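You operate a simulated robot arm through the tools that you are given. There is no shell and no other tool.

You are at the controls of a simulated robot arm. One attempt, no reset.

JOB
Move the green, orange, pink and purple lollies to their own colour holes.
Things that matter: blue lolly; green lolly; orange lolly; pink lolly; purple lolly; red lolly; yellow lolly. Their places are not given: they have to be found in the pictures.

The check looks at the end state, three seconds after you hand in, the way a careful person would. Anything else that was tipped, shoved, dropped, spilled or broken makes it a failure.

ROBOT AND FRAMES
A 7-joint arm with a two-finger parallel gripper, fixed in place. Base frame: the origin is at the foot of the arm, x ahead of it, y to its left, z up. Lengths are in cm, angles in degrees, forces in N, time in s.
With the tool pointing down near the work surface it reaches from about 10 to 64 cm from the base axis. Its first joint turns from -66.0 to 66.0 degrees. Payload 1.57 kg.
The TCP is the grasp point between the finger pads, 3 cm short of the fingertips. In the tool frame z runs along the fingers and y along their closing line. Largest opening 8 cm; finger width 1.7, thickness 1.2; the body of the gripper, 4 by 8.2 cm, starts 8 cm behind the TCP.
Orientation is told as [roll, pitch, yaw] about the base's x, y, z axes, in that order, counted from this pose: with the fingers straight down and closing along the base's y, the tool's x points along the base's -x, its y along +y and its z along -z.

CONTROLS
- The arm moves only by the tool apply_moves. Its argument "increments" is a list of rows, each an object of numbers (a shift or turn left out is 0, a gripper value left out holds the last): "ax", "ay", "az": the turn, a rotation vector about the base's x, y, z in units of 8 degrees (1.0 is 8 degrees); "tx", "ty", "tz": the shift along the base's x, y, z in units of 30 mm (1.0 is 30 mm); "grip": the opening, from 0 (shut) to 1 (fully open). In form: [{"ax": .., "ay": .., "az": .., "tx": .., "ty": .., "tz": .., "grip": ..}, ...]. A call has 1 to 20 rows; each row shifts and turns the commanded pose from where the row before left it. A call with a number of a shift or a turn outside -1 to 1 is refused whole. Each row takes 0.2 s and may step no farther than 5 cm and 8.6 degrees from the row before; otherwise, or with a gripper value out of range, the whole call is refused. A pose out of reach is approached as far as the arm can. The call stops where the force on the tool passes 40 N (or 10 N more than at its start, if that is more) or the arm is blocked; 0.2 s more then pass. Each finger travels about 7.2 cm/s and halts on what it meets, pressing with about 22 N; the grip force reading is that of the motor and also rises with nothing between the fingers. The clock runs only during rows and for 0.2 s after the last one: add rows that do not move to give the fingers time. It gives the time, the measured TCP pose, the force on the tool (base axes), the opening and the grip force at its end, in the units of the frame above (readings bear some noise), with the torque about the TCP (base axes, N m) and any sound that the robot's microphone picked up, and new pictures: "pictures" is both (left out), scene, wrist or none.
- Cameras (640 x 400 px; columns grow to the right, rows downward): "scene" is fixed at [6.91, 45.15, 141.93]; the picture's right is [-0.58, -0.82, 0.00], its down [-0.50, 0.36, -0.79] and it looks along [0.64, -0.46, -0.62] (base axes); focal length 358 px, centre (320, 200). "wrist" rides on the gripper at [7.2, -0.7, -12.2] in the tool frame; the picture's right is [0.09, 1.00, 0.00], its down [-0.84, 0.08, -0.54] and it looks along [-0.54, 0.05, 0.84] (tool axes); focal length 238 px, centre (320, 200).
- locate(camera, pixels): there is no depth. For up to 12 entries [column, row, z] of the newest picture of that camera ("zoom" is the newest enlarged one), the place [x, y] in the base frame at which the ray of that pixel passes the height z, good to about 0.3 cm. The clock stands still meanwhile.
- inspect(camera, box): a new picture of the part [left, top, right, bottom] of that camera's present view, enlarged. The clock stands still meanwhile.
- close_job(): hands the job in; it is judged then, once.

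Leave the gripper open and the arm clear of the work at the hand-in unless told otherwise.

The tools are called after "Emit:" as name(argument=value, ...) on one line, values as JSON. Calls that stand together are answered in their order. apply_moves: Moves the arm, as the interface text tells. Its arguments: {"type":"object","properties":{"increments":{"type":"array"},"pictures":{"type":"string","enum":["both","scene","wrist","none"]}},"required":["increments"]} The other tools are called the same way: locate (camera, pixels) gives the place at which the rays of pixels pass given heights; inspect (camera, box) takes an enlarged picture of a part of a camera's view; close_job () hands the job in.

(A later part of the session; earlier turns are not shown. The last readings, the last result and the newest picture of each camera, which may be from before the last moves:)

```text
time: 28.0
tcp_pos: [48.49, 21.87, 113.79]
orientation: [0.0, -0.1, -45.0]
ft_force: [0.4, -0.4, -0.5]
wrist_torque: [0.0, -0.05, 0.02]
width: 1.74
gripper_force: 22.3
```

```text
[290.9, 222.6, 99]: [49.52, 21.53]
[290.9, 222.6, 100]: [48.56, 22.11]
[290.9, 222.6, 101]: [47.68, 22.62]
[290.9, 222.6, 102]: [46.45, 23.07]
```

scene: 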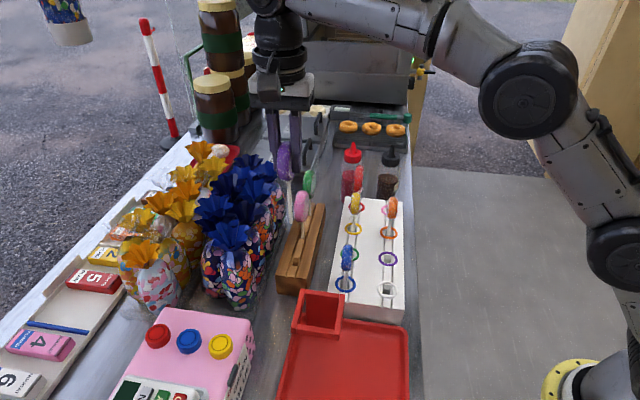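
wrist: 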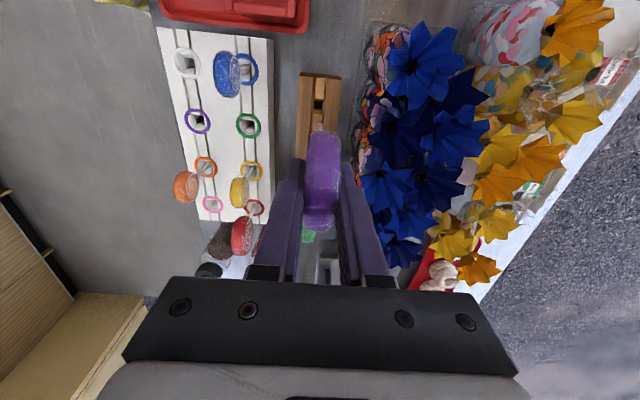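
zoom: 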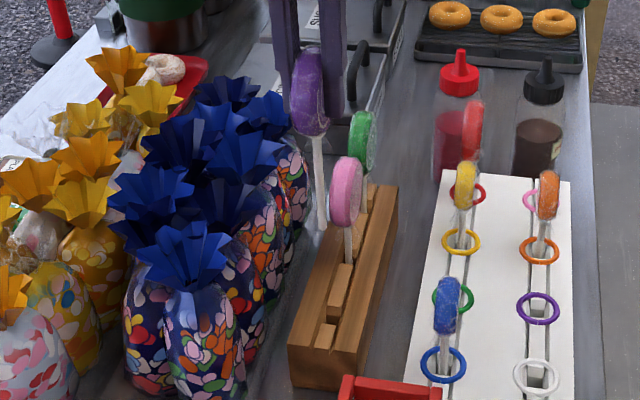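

The tip is about 13.6 cm below the TCP. I'll carry purple between the blue and yellow lollies to the purple hole at about (38.3, 6.63), then lower until the tip is about 1.5 cm above the block.

Emit:
apply_moves(increments=[{"tz": 0.4}, {"tz": 0.3}, {"tx": -0.4225, "ty": -0.6283}, {"tx": -0.4225, "ty": -0.6283}, {"tx": -0.4225, "ty": -0.6283}, {"tx": -0.4225, "ty": -0.6283}, {"tx": -0.4225, "ty": -0.6283}, {"tx": -0.4225, "ty": -0.6283}, {"tx": -0.4225, "ty": -0.6283}, {"tx": -0.4225, "ty": -0.6283}, {"tz": -0.5}, {"tz": -0.6}, {"tz": -0.6}, {"tz": -0.6}, {"tz": -0.6}, {"tz": -0.5}, {}, {}])

Emit:
inspect(camera="wrist", box=[295, 90, 345, 150])

Emit:
inspect(camera="scene", box=[355, 215, 415, 285])

```text
time: 31.8
tcp_pos: [38.46, 6.83, 105.65]
orientation: [0.0, 0.0, -45.0]
ft_force: [-0.9, -0.2, -0.8]
wrist_torque: [0.01, -0.02, 0.0]
width: 1.75
gripper_force: 22.0
```

scene: 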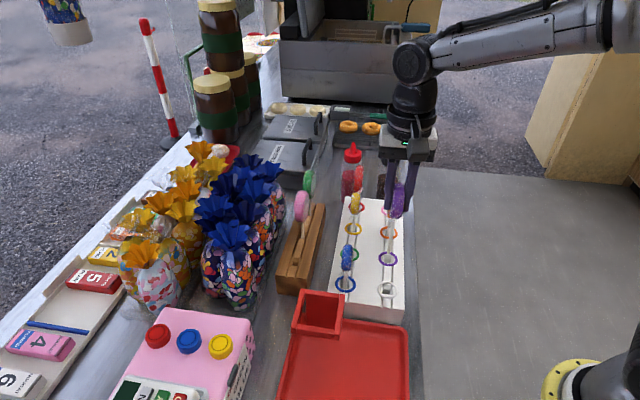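
wrist: 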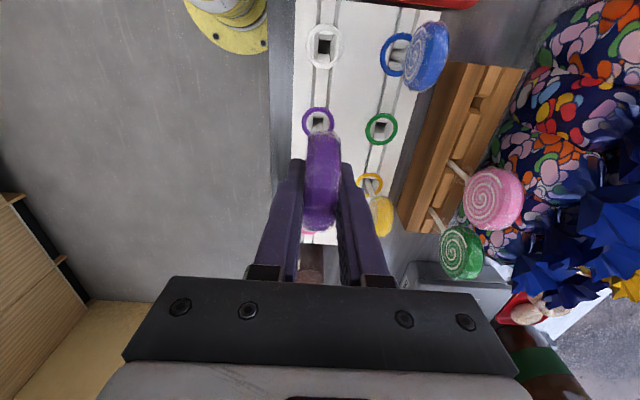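

```text
6.67 times, centred on (320, 120) of wrist
```

zoom: 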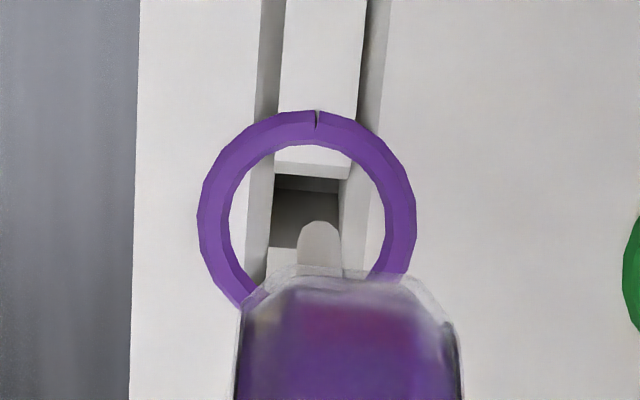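

```text
5.71 times, centred on (385, 250) of scene
```

zoom: 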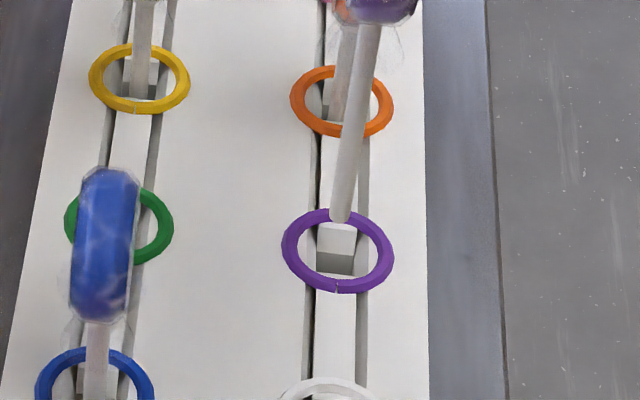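

The tip is centred along the row and about 0.1 cm toward +v. I'll correct that and lower 2 cm to check entry.

Emit:
apply_moves(increments=[{"tx": -0.025, "ty": -0.025}, {"tz": -0.2}, {"tz": -0.2}, {"tz": -0.25}, {}, {}], pictures="wrist")

Emit:
inspect(camera="wrist", box=[295, 90, 345, 150])

Emit:
inspect(camera="scene", box=[355, 215, 415, 285])

```text
time: 33.2
tcp_pos: [38.2, 6.75, 103.74]
orientation: [0.0, 0.0, -45.0]
ft_force: [0.1, -0.2, -0.3]
wrist_torque: [0.01, 0.03, 0.02]
width: 1.78
gripper_force: 22.9
```

wrist: 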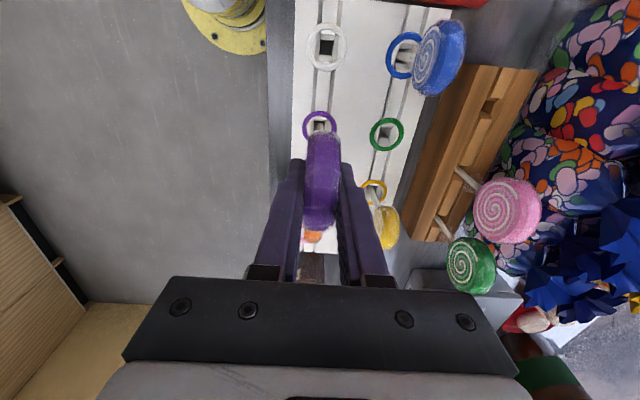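

```text
6.67 times, centred on (320, 120) of wrist
```

zoom: 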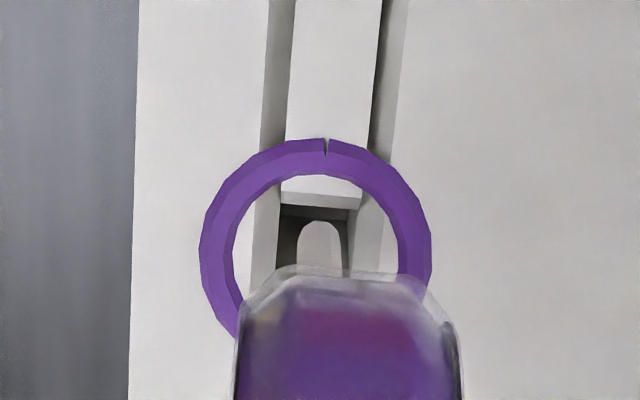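

```text
5.71 times, centred on (385, 250) of scene
```

zoom: 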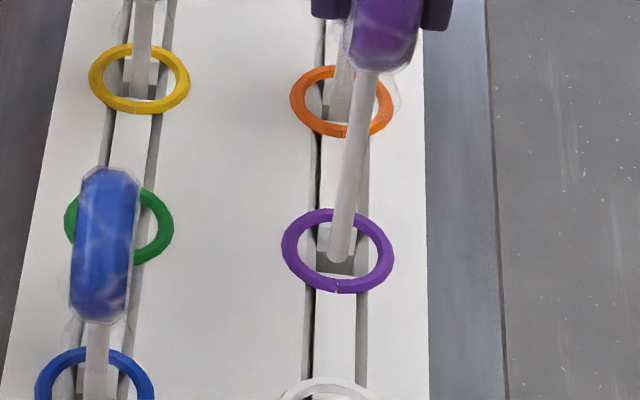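

The tip is in the opening. Lowering further.

Emit:
apply_moves(increments=[{"tz": -0.2}, {"tz": -0.2}, {"tz": -0.2}, {"tz": -0.2}, {"tz": -0.2}, {"tz": -0.2}, {"tz": -0.15}, {}, {}], pictures="none")

Emit:
inspect(camera="scene", box=[340, 170, 440, 300])

```text
time: 35.2
tcp_pos: [38.35, 6.54, 99.71]
orientation: [0.0, 0.0, -44.9]
ft_force: [0.0, -0.3, -0.8]
wrist_torque: [0.0, 0.02, -0.02]
width: 1.73
gripper_force: 21.9
```

```text
3.08 times, centred on (390, 235) of scene
```

zoom: 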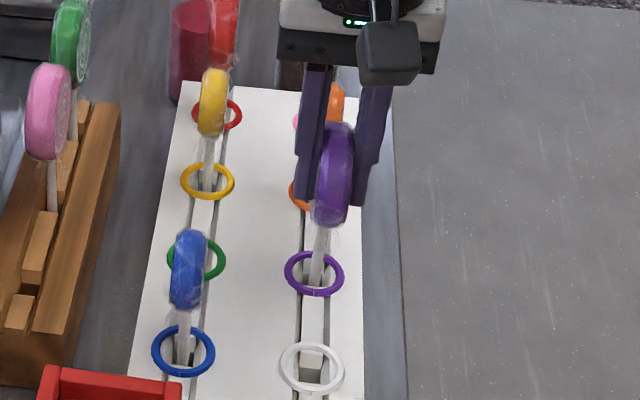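

It's sliding in with no resistance. I'll ease down in small steps to find the seat.

Emit:
apply_moves(increments=[{"tz": -0.08}, {"tz": -0.08}, {"tz": -0.05}, {}], pictures="none")

```text
time: 36.2
tcp_pos: [38.31, 6.68, 99.2]
orientation: [0.0, 0.0, -44.9]
ft_force: [2.9, -2.8, 0.6]
wrist_torque: [-0.26, -0.24, 0.02]
width: 1.74
gripper_force: 22.0
```

There's a small sideways load, about 4 N along +u, so the stick is brushing the near wall. I'll shift 0.1 cm that way and continue.

Emit:
apply_moves(increments=[{"tx": 0.025, "ty": -0.025}, {}, {"tz": -0.05}, {"tz": -0.05}, {}], pictures="none")

```text
time: 37.4
tcp_pos: [38.34, 6.64, 98.84]
orientation: [-0.1, 0.0, -44.9]
ft_force: [-1.3, -0.3, 1.5]
wrist_torque: [0.03, 0.05, -0.01]
width: 1.78
gripper_force: 21.6
```

Emit:
apply_moves(increments=[{"tz": -0.05}, {"tz": -0.05}, {}], pictures="none")

```text
time: 38.2
tcp_pos: [38.34, 6.57, 98.62]
orientation: [0.1, -0.1, -44.9]
ft_force: [0.0, -0.7, 11.6]
wrist_torque: [-0.27, -0.04, -0.03]
width: 1.75
gripper_force: 22.4
```

It's seated at 11.6 N. I'll ease up slightly and open.

Emit:
apply_moves(increments=[{"tz": 0.06}, {}, {"grip": 0.27}, {"grip": 0.37}, {"grip": 0.5}, {}, {}], pictures="wrist")

Emit:
inspect(camera="scene", box=[340, 170, 440, 300])

```text
time: 39.8
tcp_pos: [38.39, 6.62, 98.65]
orientation: [0.0, 0.0, -45.0]
ft_force: [-0.2, 1.0, 0.6]
wrist_torque: [-0.02, 0.02, 0.01]
width: 4.03
gripper_force: 0.1
```

wrist: 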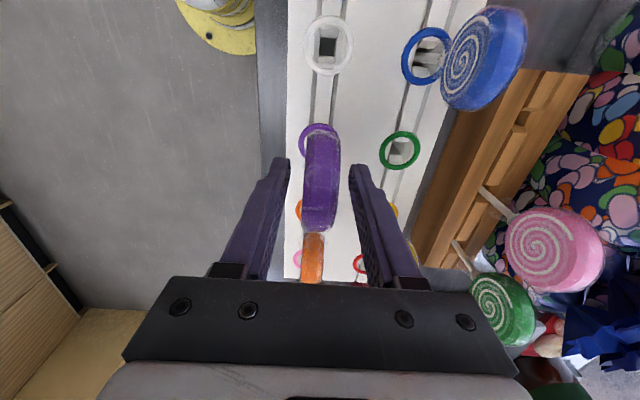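

```text
3.08 times, centred on (390, 235) of scene
```

zoom: 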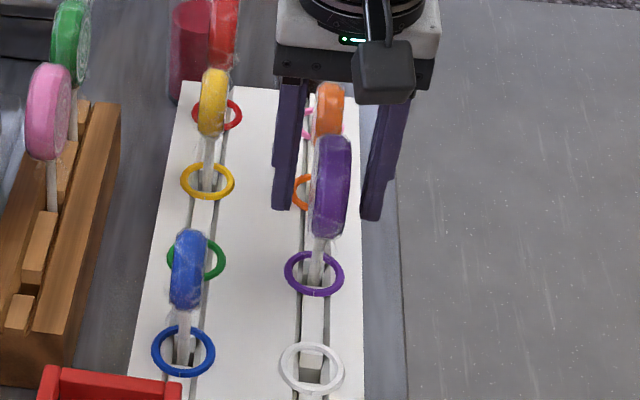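

Purple stands upright. I'll rise and go above pink at about (53.75, 16.25).

Emit:
apply_moves(increments=[{"tz": 0.4}, {"tz": 0.6}, {"tz": 0.6}, {"tz": 0.6}, {"tz": 0.6}, {"tz": 0.6}, {"tz": 0.6}, {"tz": 0.467}, {"tx": 0.644, "ty": 0.407}, {"tx": 0.644, "ty": 0.407}, {"tx": 0.644, "ty": 0.407}, {"tx": 0.644, "ty": 0.407}, {"tx": 0.644, "ty": 0.407}, {"tx": 0.644, "ty": 0.407}, {"tx": 0.644, "ty": 0.407}, {"tx": 0.644, "ty": 0.407}, {}, {}])

Emit:
inspect(camera="wrist", box=[240, 40, 480, 260])

Emit:
inspect(camera="scene", box=[220, 110, 420, 310])

```text
time: 43.6
tcp_pos: [53.77, 16.33, 112.02]
orientation: [0.0, 0.0, -45.0]
ft_force: [-0.4, 0.3, 0.3]
wrist_torque: [-0.03, 0.0, -0.02]
width: 3.98
gripper_force: 0.1
```

scene: 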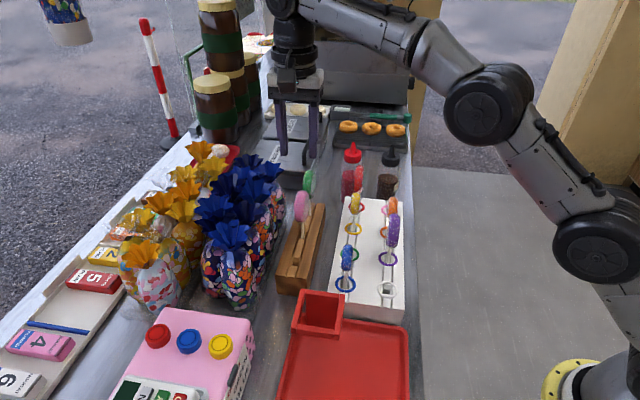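
wrist: 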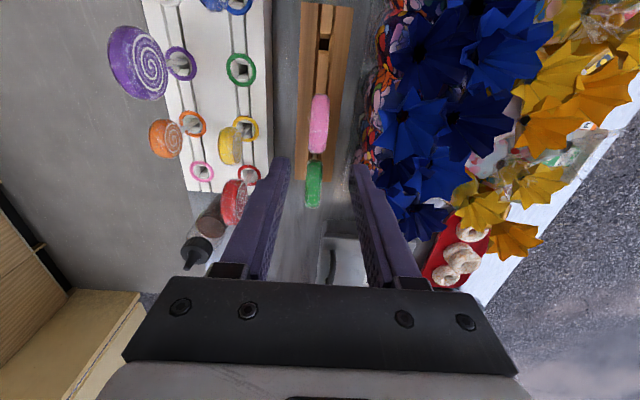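

```text
1.82 times, centred on (360, 150) of wrist
```

zoom: 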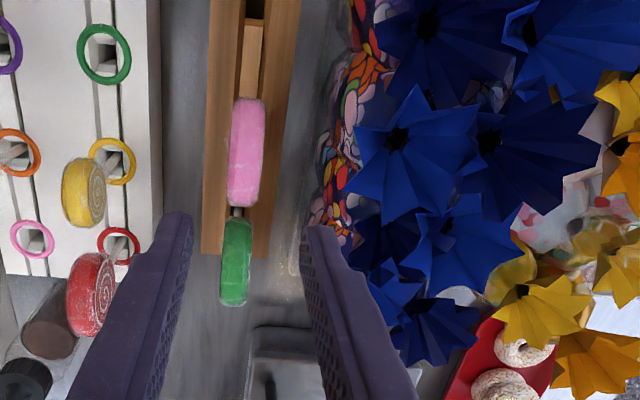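

```text
2.00 times, centred on (320, 210) of scene
```

zoom: 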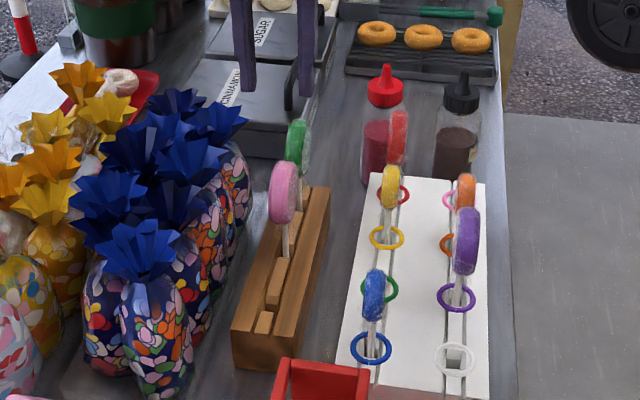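

Pink sits in the same place between the fingers as purple did. Lowering to z≈98.8.

Emit:
apply_moves(increments=[{"tz": -0.551}, {"tz": -0.551}, {"tz": -0.551}, {"tz": -0.551}, {"tz": -0.551}, {"tz": -0.551}, {"tz": -0.551}, {"tz": -0.551}, {}, {}])

Emit:
inspect(camera="wrist", box=[240, 60, 480, 280])

Emit:
inspect(camera="scene", box=[230, 150, 350, 300])

```text
time: 45.8
tcp_pos: [53.95, 16.31, 98.74]
orientation: [0.1, 0.0, -45.0]
ft_force: [-0.3, -0.7, -0.5]
wrist_torque: [0.0, 0.02, 0.03]
width: 4.0
gripper_force: 0.1
```

scene: 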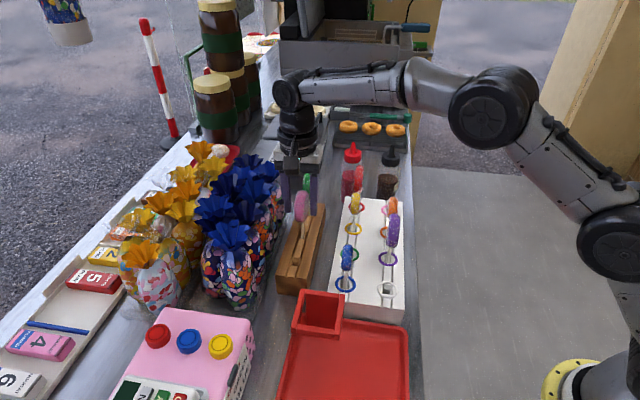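
wrist: 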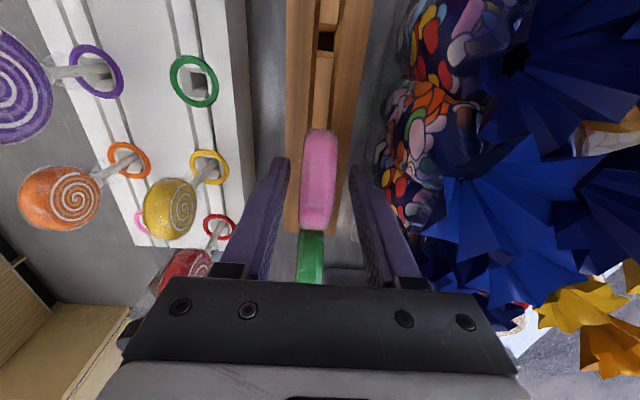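

```text
1.82 times, centred on (360, 170) of wrist
```

zoom: 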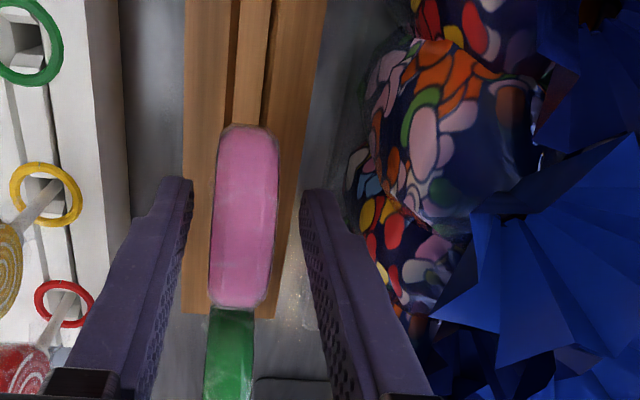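

```text
2.67 times, centred on (290, 225) of scene
```

zoom: 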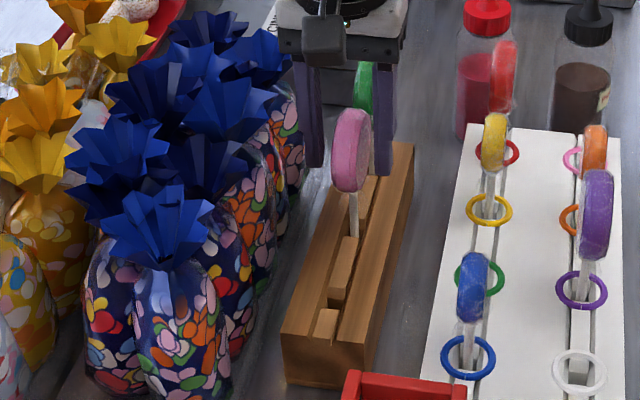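

Pink is centred and the bags are clear. Closing and lifting.

Emit:
apply_moves(increments=[{"grip": 0.3}, {"grip": 0.0}, {}, {}, {}], pictures="none")

Emit:
apply_moves(increments=[{"tz": 0.25}, {"tz": 0.35}, {"tz": 0.5}, {"tz": 0.5}, {"tz": 0.5}, {"tz": 0.5}, {"tz": 0.5}, {"tz": 0.5}, {"tz": 0.5}, {"tz": 0.5}, {"tz": 0.4}, {}, {}])

Emit:
inspect(camera="scene", box=[230, 120, 350, 300])

```text
time: 47.0
tcp_pos: [53.87, 16.34, 98.84]
orientation: [-0.2, -0.1, -45.1]
ft_force: [0.4, -0.4, 0.2]
wrist_torque: [-0.05, 0.02, -0.02]
width: 1.73
gripper_force: 22.3
```

```text
time: 49.8
tcp_pos: [53.76, 16.27, 113.83]
orientation: [0.0, 0.0, -45.0]
ft_force: [0.6, -0.2, -1.1]
wrist_torque: [-0.03, 0.01, 0.01]
width: 1.74
gripper_force: 21.7
```

scene: 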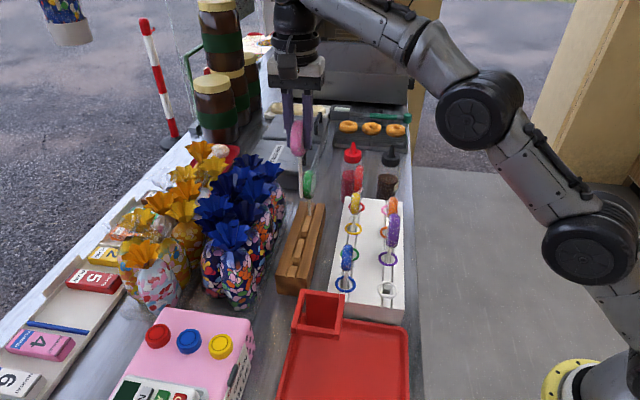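
wrist: 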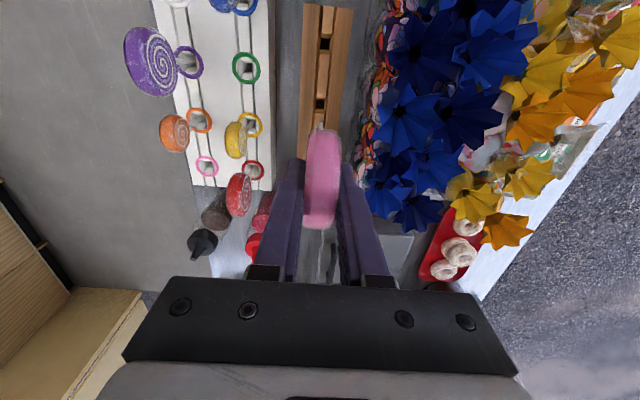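

```text
2.22 times, centred on (290, 210) of scene
```

zoom: 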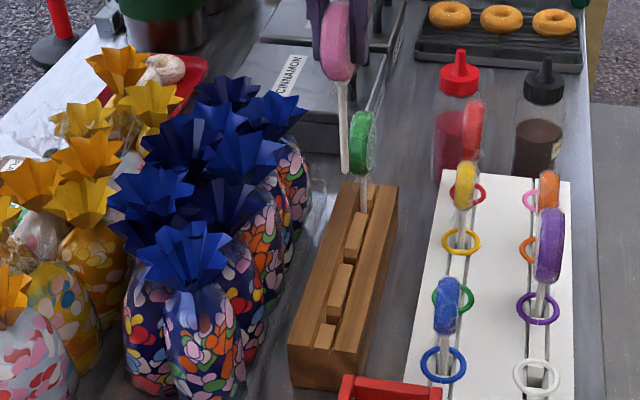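

Pink is out. Before carrying it over, I'll check how far the black-capped bottle behind the pink hole is from the working spot.

Emit:
inspect(camera="wrist", box=[140, 120, 280, 280])

Emit:
inspect(camera="scene", box=[330, 130, 420, 230])

Emit:
locate(camera="wrist", pixels=[[203, 240, 94], [203, 240, 98], [203, 240, 102]])

Emit:
locate(camera="scene", pixels=[[390, 157, 94], [390, 157, 98], [390, 157, 102]])

```text
2.50 times, centred on (210, 200) of wrist
```

zoom: 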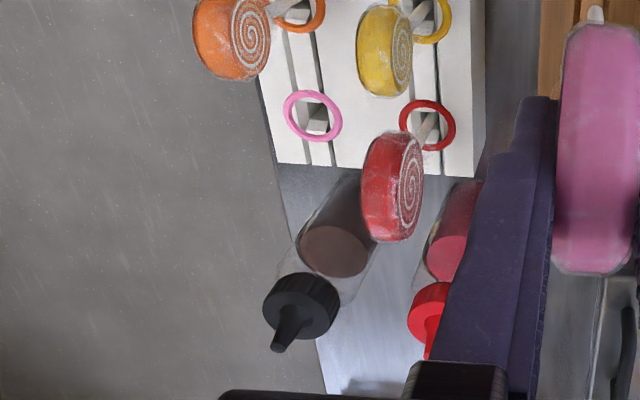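

```text
4.00 times, centred on (375, 180) of scene
```

zoom: 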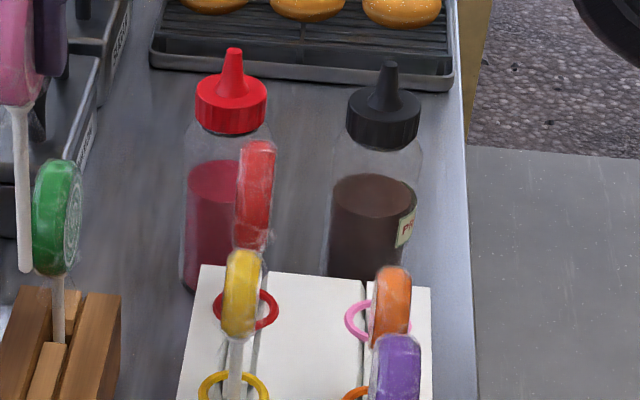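

```text
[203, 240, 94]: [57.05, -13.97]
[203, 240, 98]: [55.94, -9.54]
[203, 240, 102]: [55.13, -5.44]
```

```text
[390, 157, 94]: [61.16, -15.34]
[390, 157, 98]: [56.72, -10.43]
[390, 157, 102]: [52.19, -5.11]
```

The bottle cap is at about (56.3, -9.6, 98.5), some 9 cm beyond the pink hole, so there's room. I'll raise pink another 4 cm, carry it over the block, then lower until the tip is about 1.5 cm above.

Emit:
apply_moves(increments=[{"tz": 0.6}, {"tz": 0.7}, {"tx": -0.186, "ty": -0.7407}, {"tx": -0.186, "ty": -0.7407}, {"tx": -0.186, "ty": -0.7407}, {"tx": -0.186, "ty": -0.7407}, {"tx": -0.186, "ty": -0.7407}, {"tx": -0.186, "ty": -0.7407}, {"tx": -0.186, "ty": -0.7407}, {"tx": -0.186, "ty": -0.7407}, {"tx": -0.186, "ty": -0.7407}, {}, {}])

Emit:
apply_moves(increments=[{"tz": -0.5}, {"tz": -0.5}, {"tz": -0.5}, {"tz": -0.5}, {"tz": -0.5}, {"tz": -0.5}, {"tz": -0.5}, {"tz": -0.5}, {}, {}])

Emit:
inspect(camera="wrist", box=[295, 90, 345, 150])

Emit:
inspect(camera="scene", box=[360, 165, 420, 235])

```text
time: 52.6
tcp_pos: [47.52, -4.0, 116.84]
orientation: [0.0, 0.0, -44.9]
ft_force: [0.4, 0.3, 0.3]
wrist_torque: [0.02, -0.02, 0.02]
width: 1.72
gripper_force: 21.7
out of reach, approached as far as the arm can: row 1, 2
```

scene: 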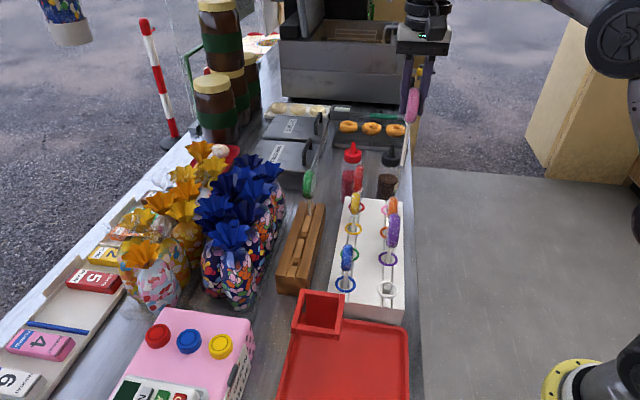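
wrist: 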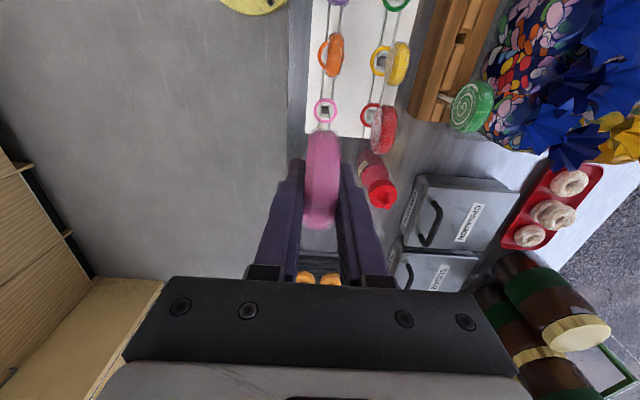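

```text
time: 54.8
tcp_pos: [47.51, -3.92, 104.82]
orientation: [0.0, -0.1, -45.0]
ft_force: [-0.2, 0.8, -0.9]
wrist_torque: [0.05, 0.0, 0.0]
width: 1.74
gripper_force: 22.1
```

scene: 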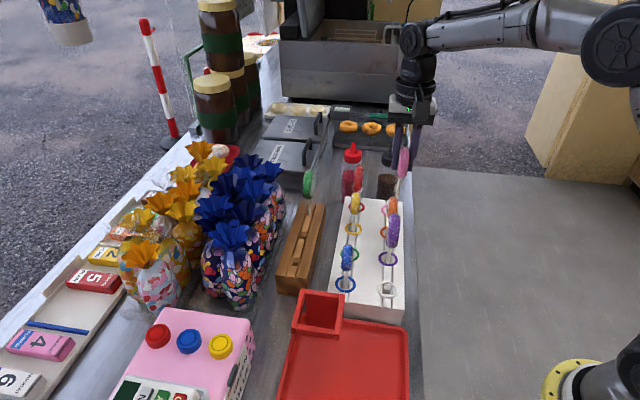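
wrist: 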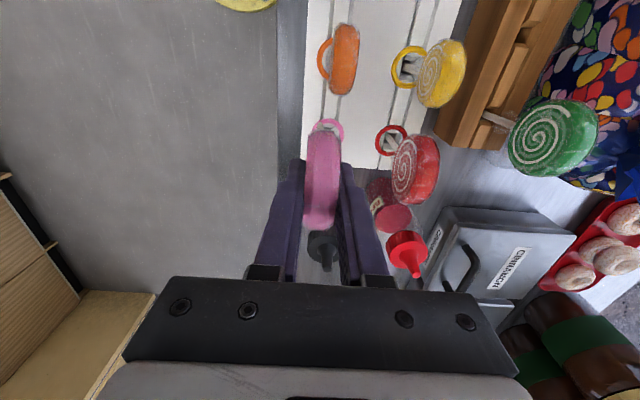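

```text
6.67 times, centred on (320, 120) of wrist
```

zoom: 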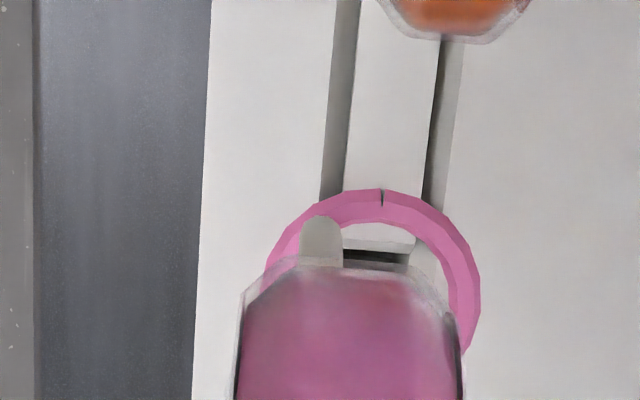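

```text
5.71 times, centred on (390, 200) of scene
```

zoom: 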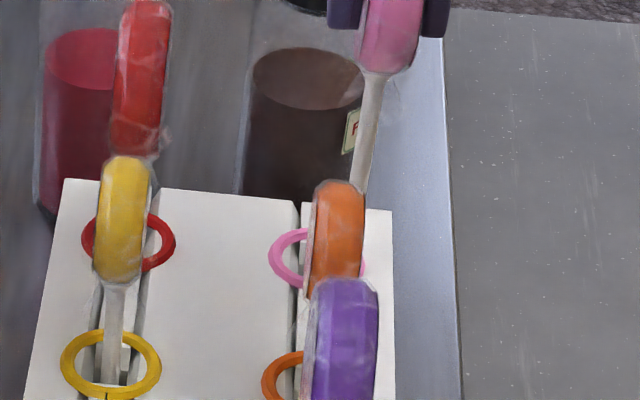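

The extra rise was beyond reach, so the pose ended about 1.3 cm short, at (47.5, -3.95). The tip shows at wrist (320, 124) and the pink ring at (328, 134). I'll measure the offset.

Emit:
locate(camera="wrist", pixels=[[327.9, 133.9, 90.2], [320.1, 124.5, 91.2], [320.1, 124.5, 91.8], [391, 140, 90.2], [410, 66, 90.2]])

Emit:
inspect(camera="wrist", box=[280, 20, 450, 240])

```text
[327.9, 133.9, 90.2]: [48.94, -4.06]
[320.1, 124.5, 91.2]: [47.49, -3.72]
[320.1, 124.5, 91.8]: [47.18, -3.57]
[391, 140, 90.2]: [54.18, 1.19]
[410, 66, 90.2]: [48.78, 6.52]
```

```text
1.82 times, centred on (365, 130) of wrist
```

zoom: 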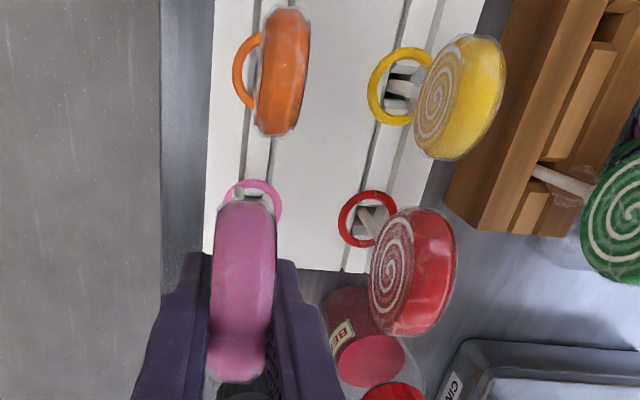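

I'll apply (+1.32, +0.05), lower 0.8 cm and look again.

Emit:
apply_moves(increments=[{"tx": 0.22, "ty": 0.0083}, {"tx": 0.22, "ty": 0.0083}, {"tz": -0.1}, {}, {}], pictures="wrist")

Emit:
inspect(camera="wrist", box=[295, 90, 345, 150])

Emit:
inspect(camera="scene", box=[360, 165, 420, 235])

```text
time: 56.0
tcp_pos: [48.89, -3.93, 104.61]
orientation: [0.1, 0.0, -44.9]
ft_force: [0.3, 0.6, -0.1]
wrist_torque: [-0.02, 0.03, -0.02]
width: 1.74
gripper_force: 21.8
```

wrist: 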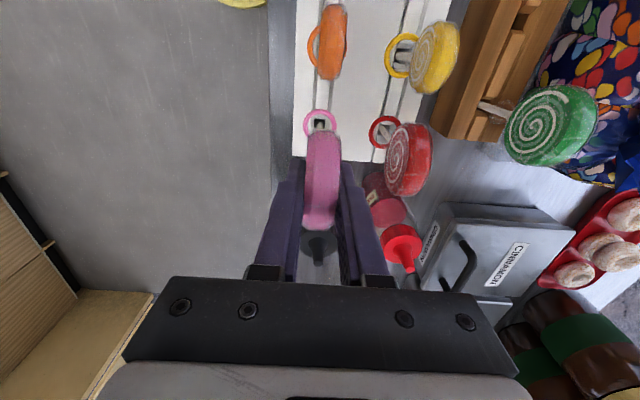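

```text
6.67 times, centred on (320, 120) of wrist
```

zoom: 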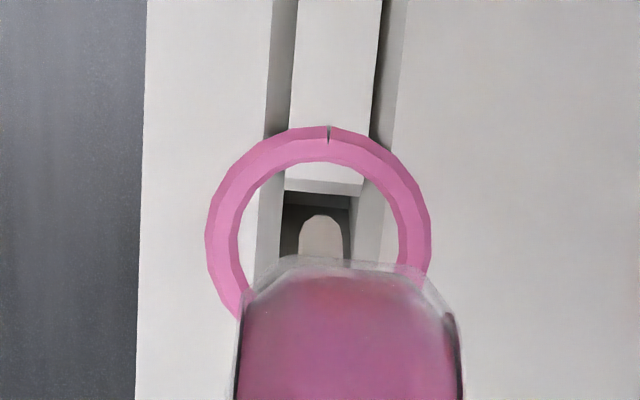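

```text
5.71 times, centred on (390, 200) of scene
```

zoom: 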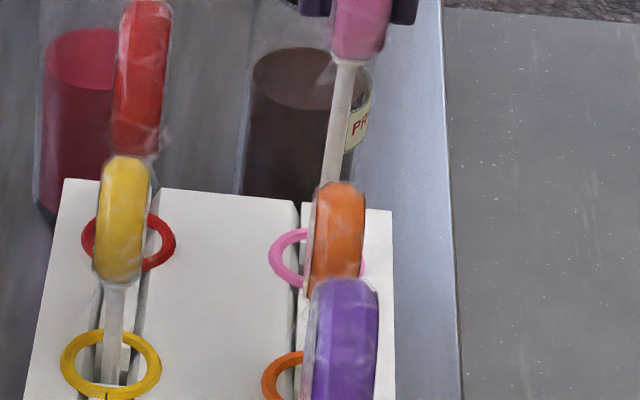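

This nearly matches purple's good entry view. I'll shift 0.14 cm along +u, as purple needed, and lower.

Emit:
apply_moves(increments=[{"tx": 0.033, "ty": -0.033}, {"tz": -0.2}, {"tz": -0.2}, {"tz": -0.2}, {"tz": -0.2}, {}, {}], pictures="wrist")

Emit:
inspect(camera="wrist", box=[295, 90, 345, 150])

Emit:
inspect(camera="scene", box=[360, 165, 420, 235])

```text
time: 57.6
tcp_pos: [49.07, -3.94, 102.18]
orientation: [0.0, 0.0, -45.0]
ft_force: [0.0, 0.6, 0.6]
wrist_torque: [0.0, -0.02, 0.0]
width: 1.76
gripper_force: 22.0
```

wrist: 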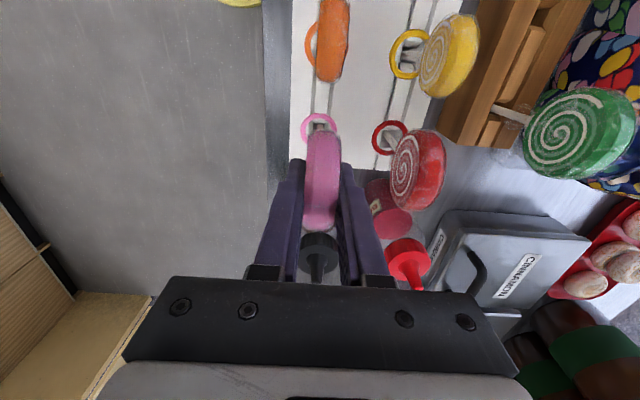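

```text
6.67 times, centred on (320, 120) of wrist
```

zoom: 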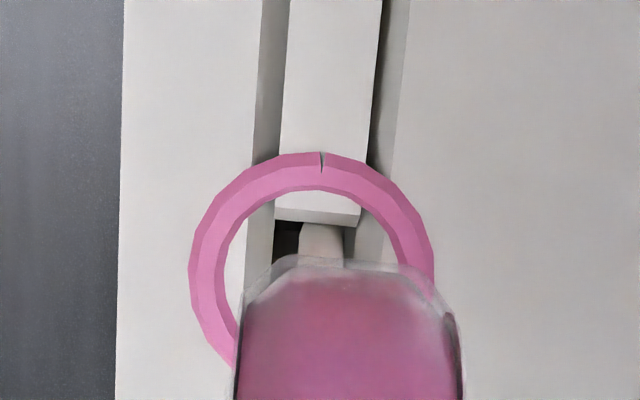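

```text
5.71 times, centred on (390, 200) of scene
```

zoom: 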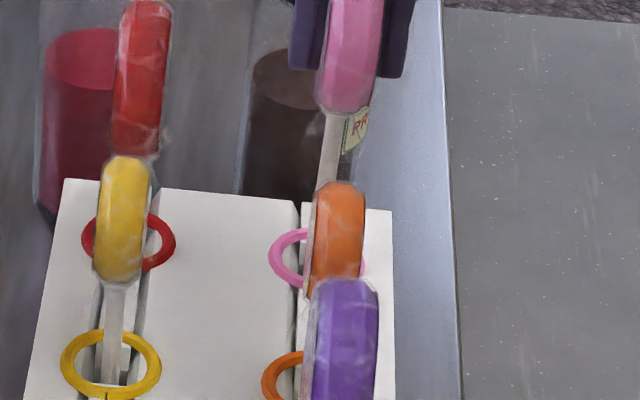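

The tip has dropped below the rim inside the hole, with no force. Continuing down.

Emit:
apply_moves(increments=[{"tz": -0.2}, {"tz": -0.2}, {"tz": -0.2}, {"tz": -0.2}, {}, {}], pictures="none")

```text
time: 59.0
tcp_pos: [48.98, -4.01, 99.7]
orientation: [0.0, 0.1, -45.0]
ft_force: [0.5, -0.2, -0.8]
wrist_torque: [-0.01, 0.0, -0.01]
width: 1.74
gripper_force: 21.8
```

Emit:
apply_moves(increments=[{"tz": -0.08}, {"tz": -0.08}, {"tz": -0.06}, {"tz": -0.05}, {"tz": -0.04}, {}], pictures="none")

```text
time: 60.4
tcp_pos: [48.98, -4.04, 98.83]
orientation: [0.0, 0.0, -45.0]
ft_force: [0.2, -0.2, -0.4]
wrist_torque: [0.0, 0.01, -0.02]
width: 1.75
gripper_force: 22.0
```

No contact yet. A few more small steps.

Emit:
apply_moves(increments=[{"tz": -0.04}, {"tz": -0.04}, {"tz": -0.03}, {}], pictures="none")

```text
time: 61.4
tcp_pos: [49.12, -4.08, 98.61]
orientation: [0.1, -0.2, -45.0]
ft_force: [-0.1, -0.1, 10.8]
wrist_torque: [-0.07, 0.02, -0.01]
width: 1.74
gripper_force: 21.8
```

It's seated at 10.8 N. I'll relieve and open.

Emit:
apply_moves(increments=[{"tz": 0.05}, {}, {"grip": 0.27}, {"grip": 0.37}, {"grip": 0.5}, {}, {}], pictures="wrist")

Emit:
inspect(camera="scene", box=[330, 150, 430, 280])

```text
time: 63.0
tcp_pos: [49.02, -3.96, 98.59]
orientation: [0.0, 0.0, -44.9]
ft_force: [-0.9, 0.0, 0.8]
wrist_torque: [0.01, 0.01, -0.01]
width: 4.0
gripper_force: 0.0
```

wrist: 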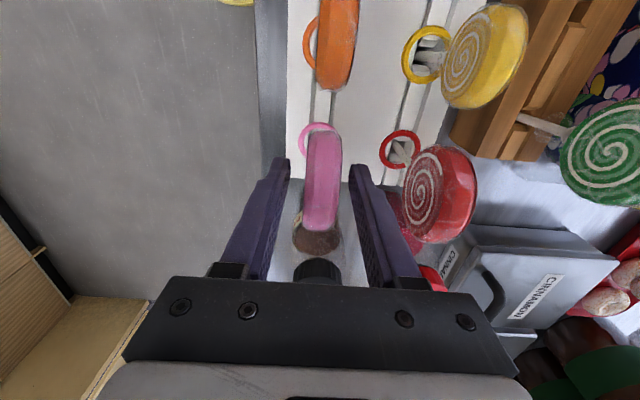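

```text
3.08 times, centred on (380, 215) of scene
```

zoom: 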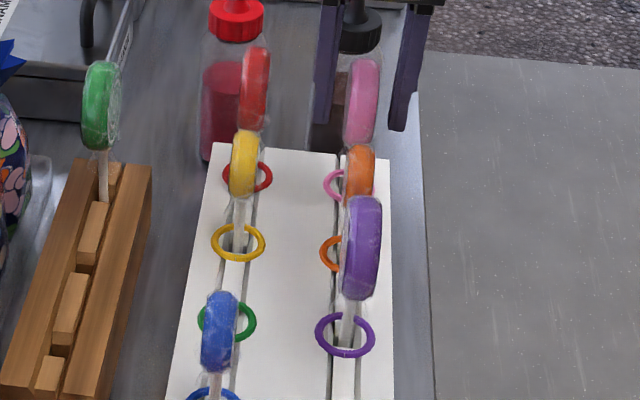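

Pink stands upright. I'll rise and go round to green on a path that passes well above the lollies and away from the bottles.

Emit:
apply_moves(increments=[{"tz": 0.4}, {"tz": 0.6}, {"tz": 0.6}, {"tz": 0.6}, {"tz": 0.6}, {"tz": 0.6}, {"tz": 0.4}, {"tx": 0.222, "ty": 0.811}, {"tx": 0.222, "ty": 0.811}, {"tx": 0.222, "ty": 0.811}, {"tx": 0.222, "ty": 0.811}, {"tx": 0.222, "ty": 0.811}, {"tx": 0.222, "ty": 0.811}, {"tx": 0.686, "ty": 0.042, "tz": -0.222}, {"tx": 0.686, "ty": 0.042, "tz": -0.222}, {"tx": 0.686, "ty": 0.042, "tz": -0.222}, {}, {}])

Emit:
inspect(camera="wrist", box=[240, 40, 480, 260])

Emit:
inspect(camera="scene", box=[240, 110, 360, 280])

```text
time: 66.8
tcp_pos: [59.2, 10.68, 108.09]
orientation: [0.0, 0.0, -45.1]
ft_force: [0.4, 0.4, 0.5]
wrist_torque: [-0.01, 0.0, -0.01]
width: 4.01
gripper_force: 0.1
```

scene: 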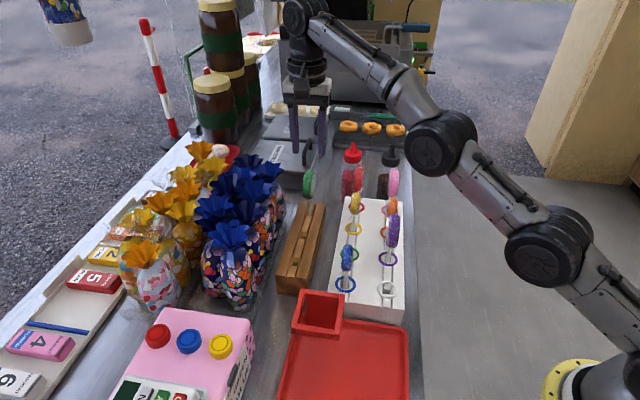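
wrist: 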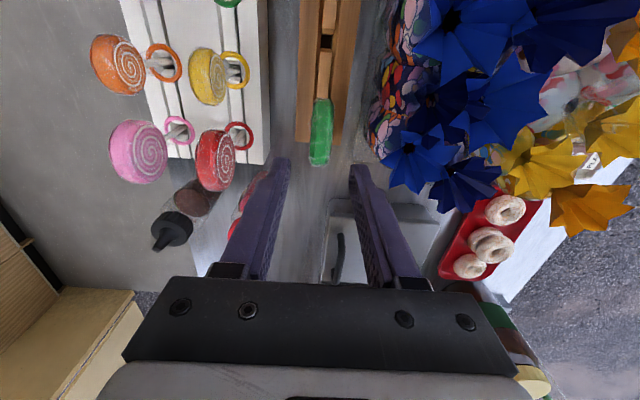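

```text
1.82 times, centred on (360, 150) of wrist
```

zoom: 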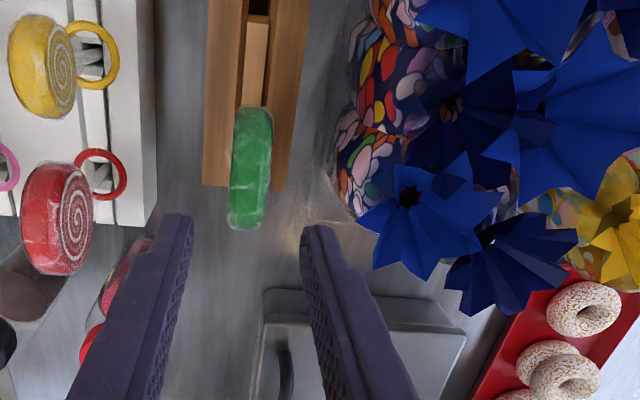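

```text
2.35 times, centred on (300, 195) of scene
```

zoom: 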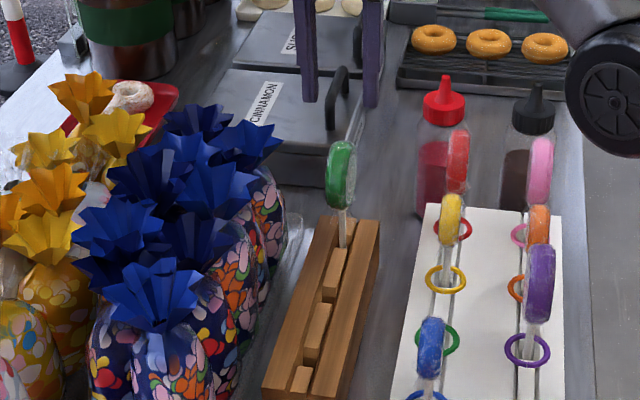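

Green is at wrist zoom (250,168). I'll locate it, along with the nearest petal tips.

Emit:
locate(camera="zoom", pixels=[[340, 172, 97]])

Emit:
locate(camera="wrist", pixels=[[321.5, 132.4, 97], [321.5, 132.4, 97.6], [381, 158, 100], [389, 186, 100], [321.7, 98.6, 97.6], [317.6, 164, 97.6]])

Emit:
locate(camera="scene", pixels=[[308.5, 183.3, 97], [308.5, 183.3, 97.6]])

```text
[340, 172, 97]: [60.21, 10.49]
```

```text
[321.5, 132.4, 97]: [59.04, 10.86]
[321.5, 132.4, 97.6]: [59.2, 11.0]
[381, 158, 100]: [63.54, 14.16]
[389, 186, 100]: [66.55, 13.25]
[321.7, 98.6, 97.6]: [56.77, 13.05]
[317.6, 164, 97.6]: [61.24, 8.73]
```

```text
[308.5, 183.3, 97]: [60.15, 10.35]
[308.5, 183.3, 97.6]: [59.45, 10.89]
```

Green's head is at about (59.15, 10.95), and the petals are 5 cm or more off the plane. Lowering to z≈98.8.

Emit:
apply_moves(increments=[{"tx": 0.01, "ty": 0.025, "tz": -0.511}, {"tz": -0.511}, {"tz": -0.511}, {"tz": -0.511}, {"tz": -0.511}, {"tz": -0.511}, {}, {}])

Emit:
inspect(camera="wrist", box=[240, 60, 480, 280])

Emit:
inspect(camera="scene", box=[240, 130, 360, 280])

```text
time: 68.6
tcp_pos: [60.2, 11.07, 100.37]
orientation: [-0.6, 0.3, -45.0]
ft_force: [0.0, -0.3, 0.0]
wrist_torque: [-0.01, 0.03, 0.01]
width: 4.0
gripper_force: 0.1
out of reach, approached as far as the arm can: row 3, 4, 6
```

scene: 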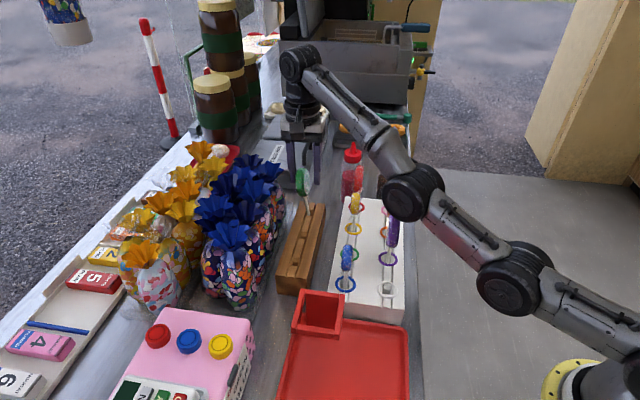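
wrist: 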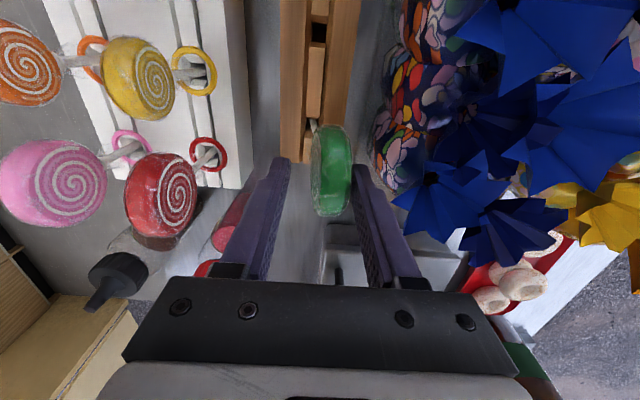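

```text
1.82 times, centred on (360, 170) of wrist
```

zoom: 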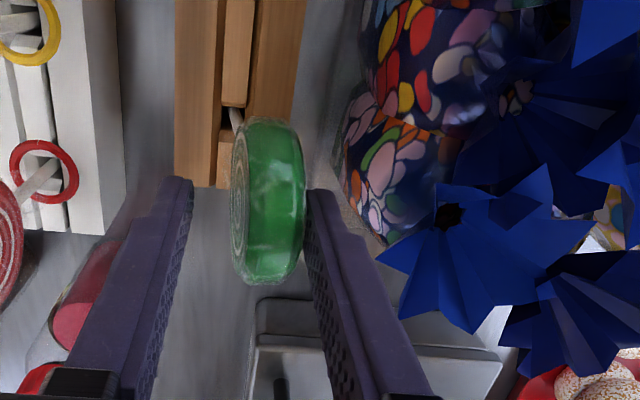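

```text
2.67 times, centred on (300, 205) of scene
```

zoom: 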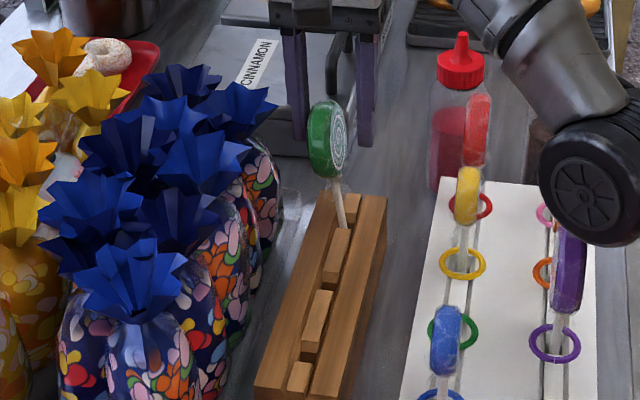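

The arm hit a reach limit during the descent. It stopped at z≈100.4, about 1 cm too far in x, and green now leans slightly toward the bags. I'll stop here and check the elbow clearance, plus green and the bottles.

Emit:
locate(camera="scene", pixels=[[415, 195, 95], [415, 195, 100], [415, 195, 105], [415, 195, 110], [415, 195, 115], [515, 275, 100], [515, 275, 110], [515, 275, 120], [300, 72, 115], [300, 72, 120], [300, 72, 125]])

Emit:
inspect(camera="scene", box=[330, 130, 490, 290])

Emit:
inspect(camera="wrist", box=[0, 0, 320, 200])

```text
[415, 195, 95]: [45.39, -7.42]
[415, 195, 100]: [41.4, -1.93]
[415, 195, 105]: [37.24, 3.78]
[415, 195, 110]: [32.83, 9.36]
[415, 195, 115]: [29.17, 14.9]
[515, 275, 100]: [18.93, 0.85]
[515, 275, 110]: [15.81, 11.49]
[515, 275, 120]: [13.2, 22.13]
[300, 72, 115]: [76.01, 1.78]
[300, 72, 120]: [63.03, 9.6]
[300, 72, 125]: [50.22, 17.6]
```

```text
2.50 times, centred on (410, 210) of scene
```

zoom: 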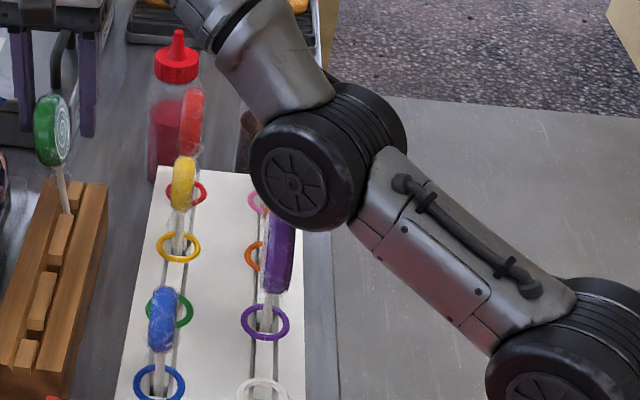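

```text
2.00 times, centred on (160, 100) of wrist
```

zoom: 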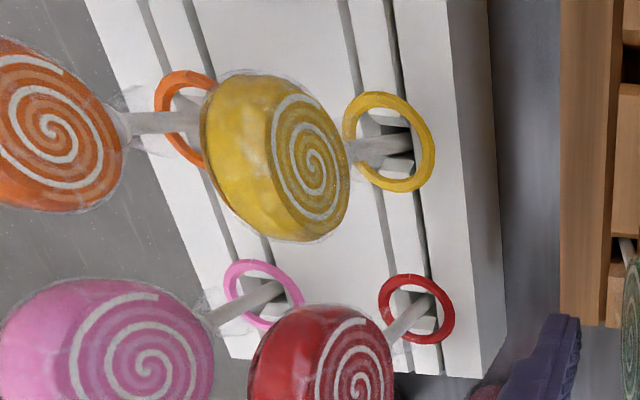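

The elbow is low, at about (37, 4, 106), just over the purple lolly, so going down like this isn't safe. I'll back straight up the way I came, slowly.

Emit:
apply_moves(increments=[{"tx": -0.0375, "tz": 0.3}, {"tx": -0.0375, "tz": 0.3}, {"tx": -0.0375, "tz": 0.3}, {"tx": -0.0375, "tz": 0.3}, {}])

```text
time: 69.8
tcp_pos: [59.85, 11.26, 102.35]
orientation: [-0.2, 0.0, -45.0]
ft_force: [-0.4, -0.3, -0.2]
wrist_torque: [-0.01, 0.03, 0.0]
width: 4.0
gripper_force: 0.1
out of reach, approached as far as the arm can: row 1
```

scene: 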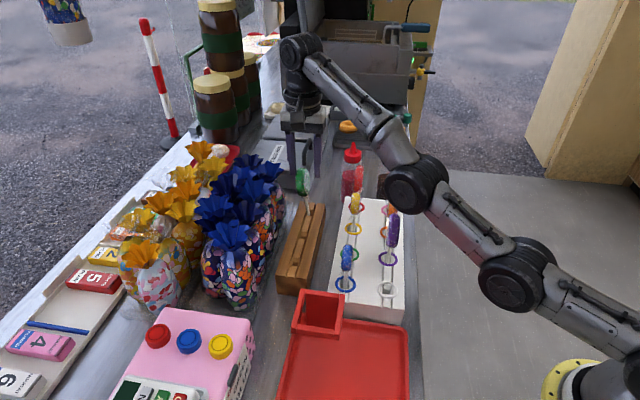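
wrist: 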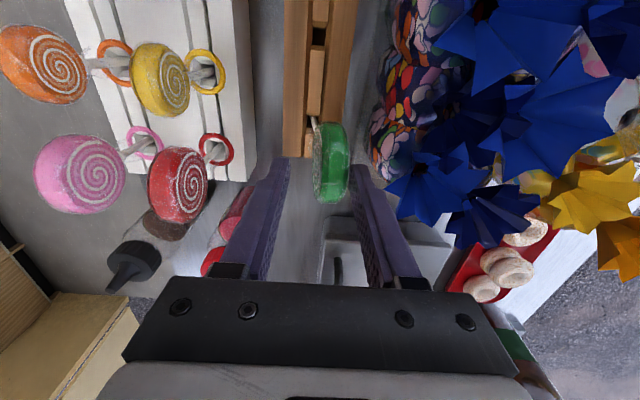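

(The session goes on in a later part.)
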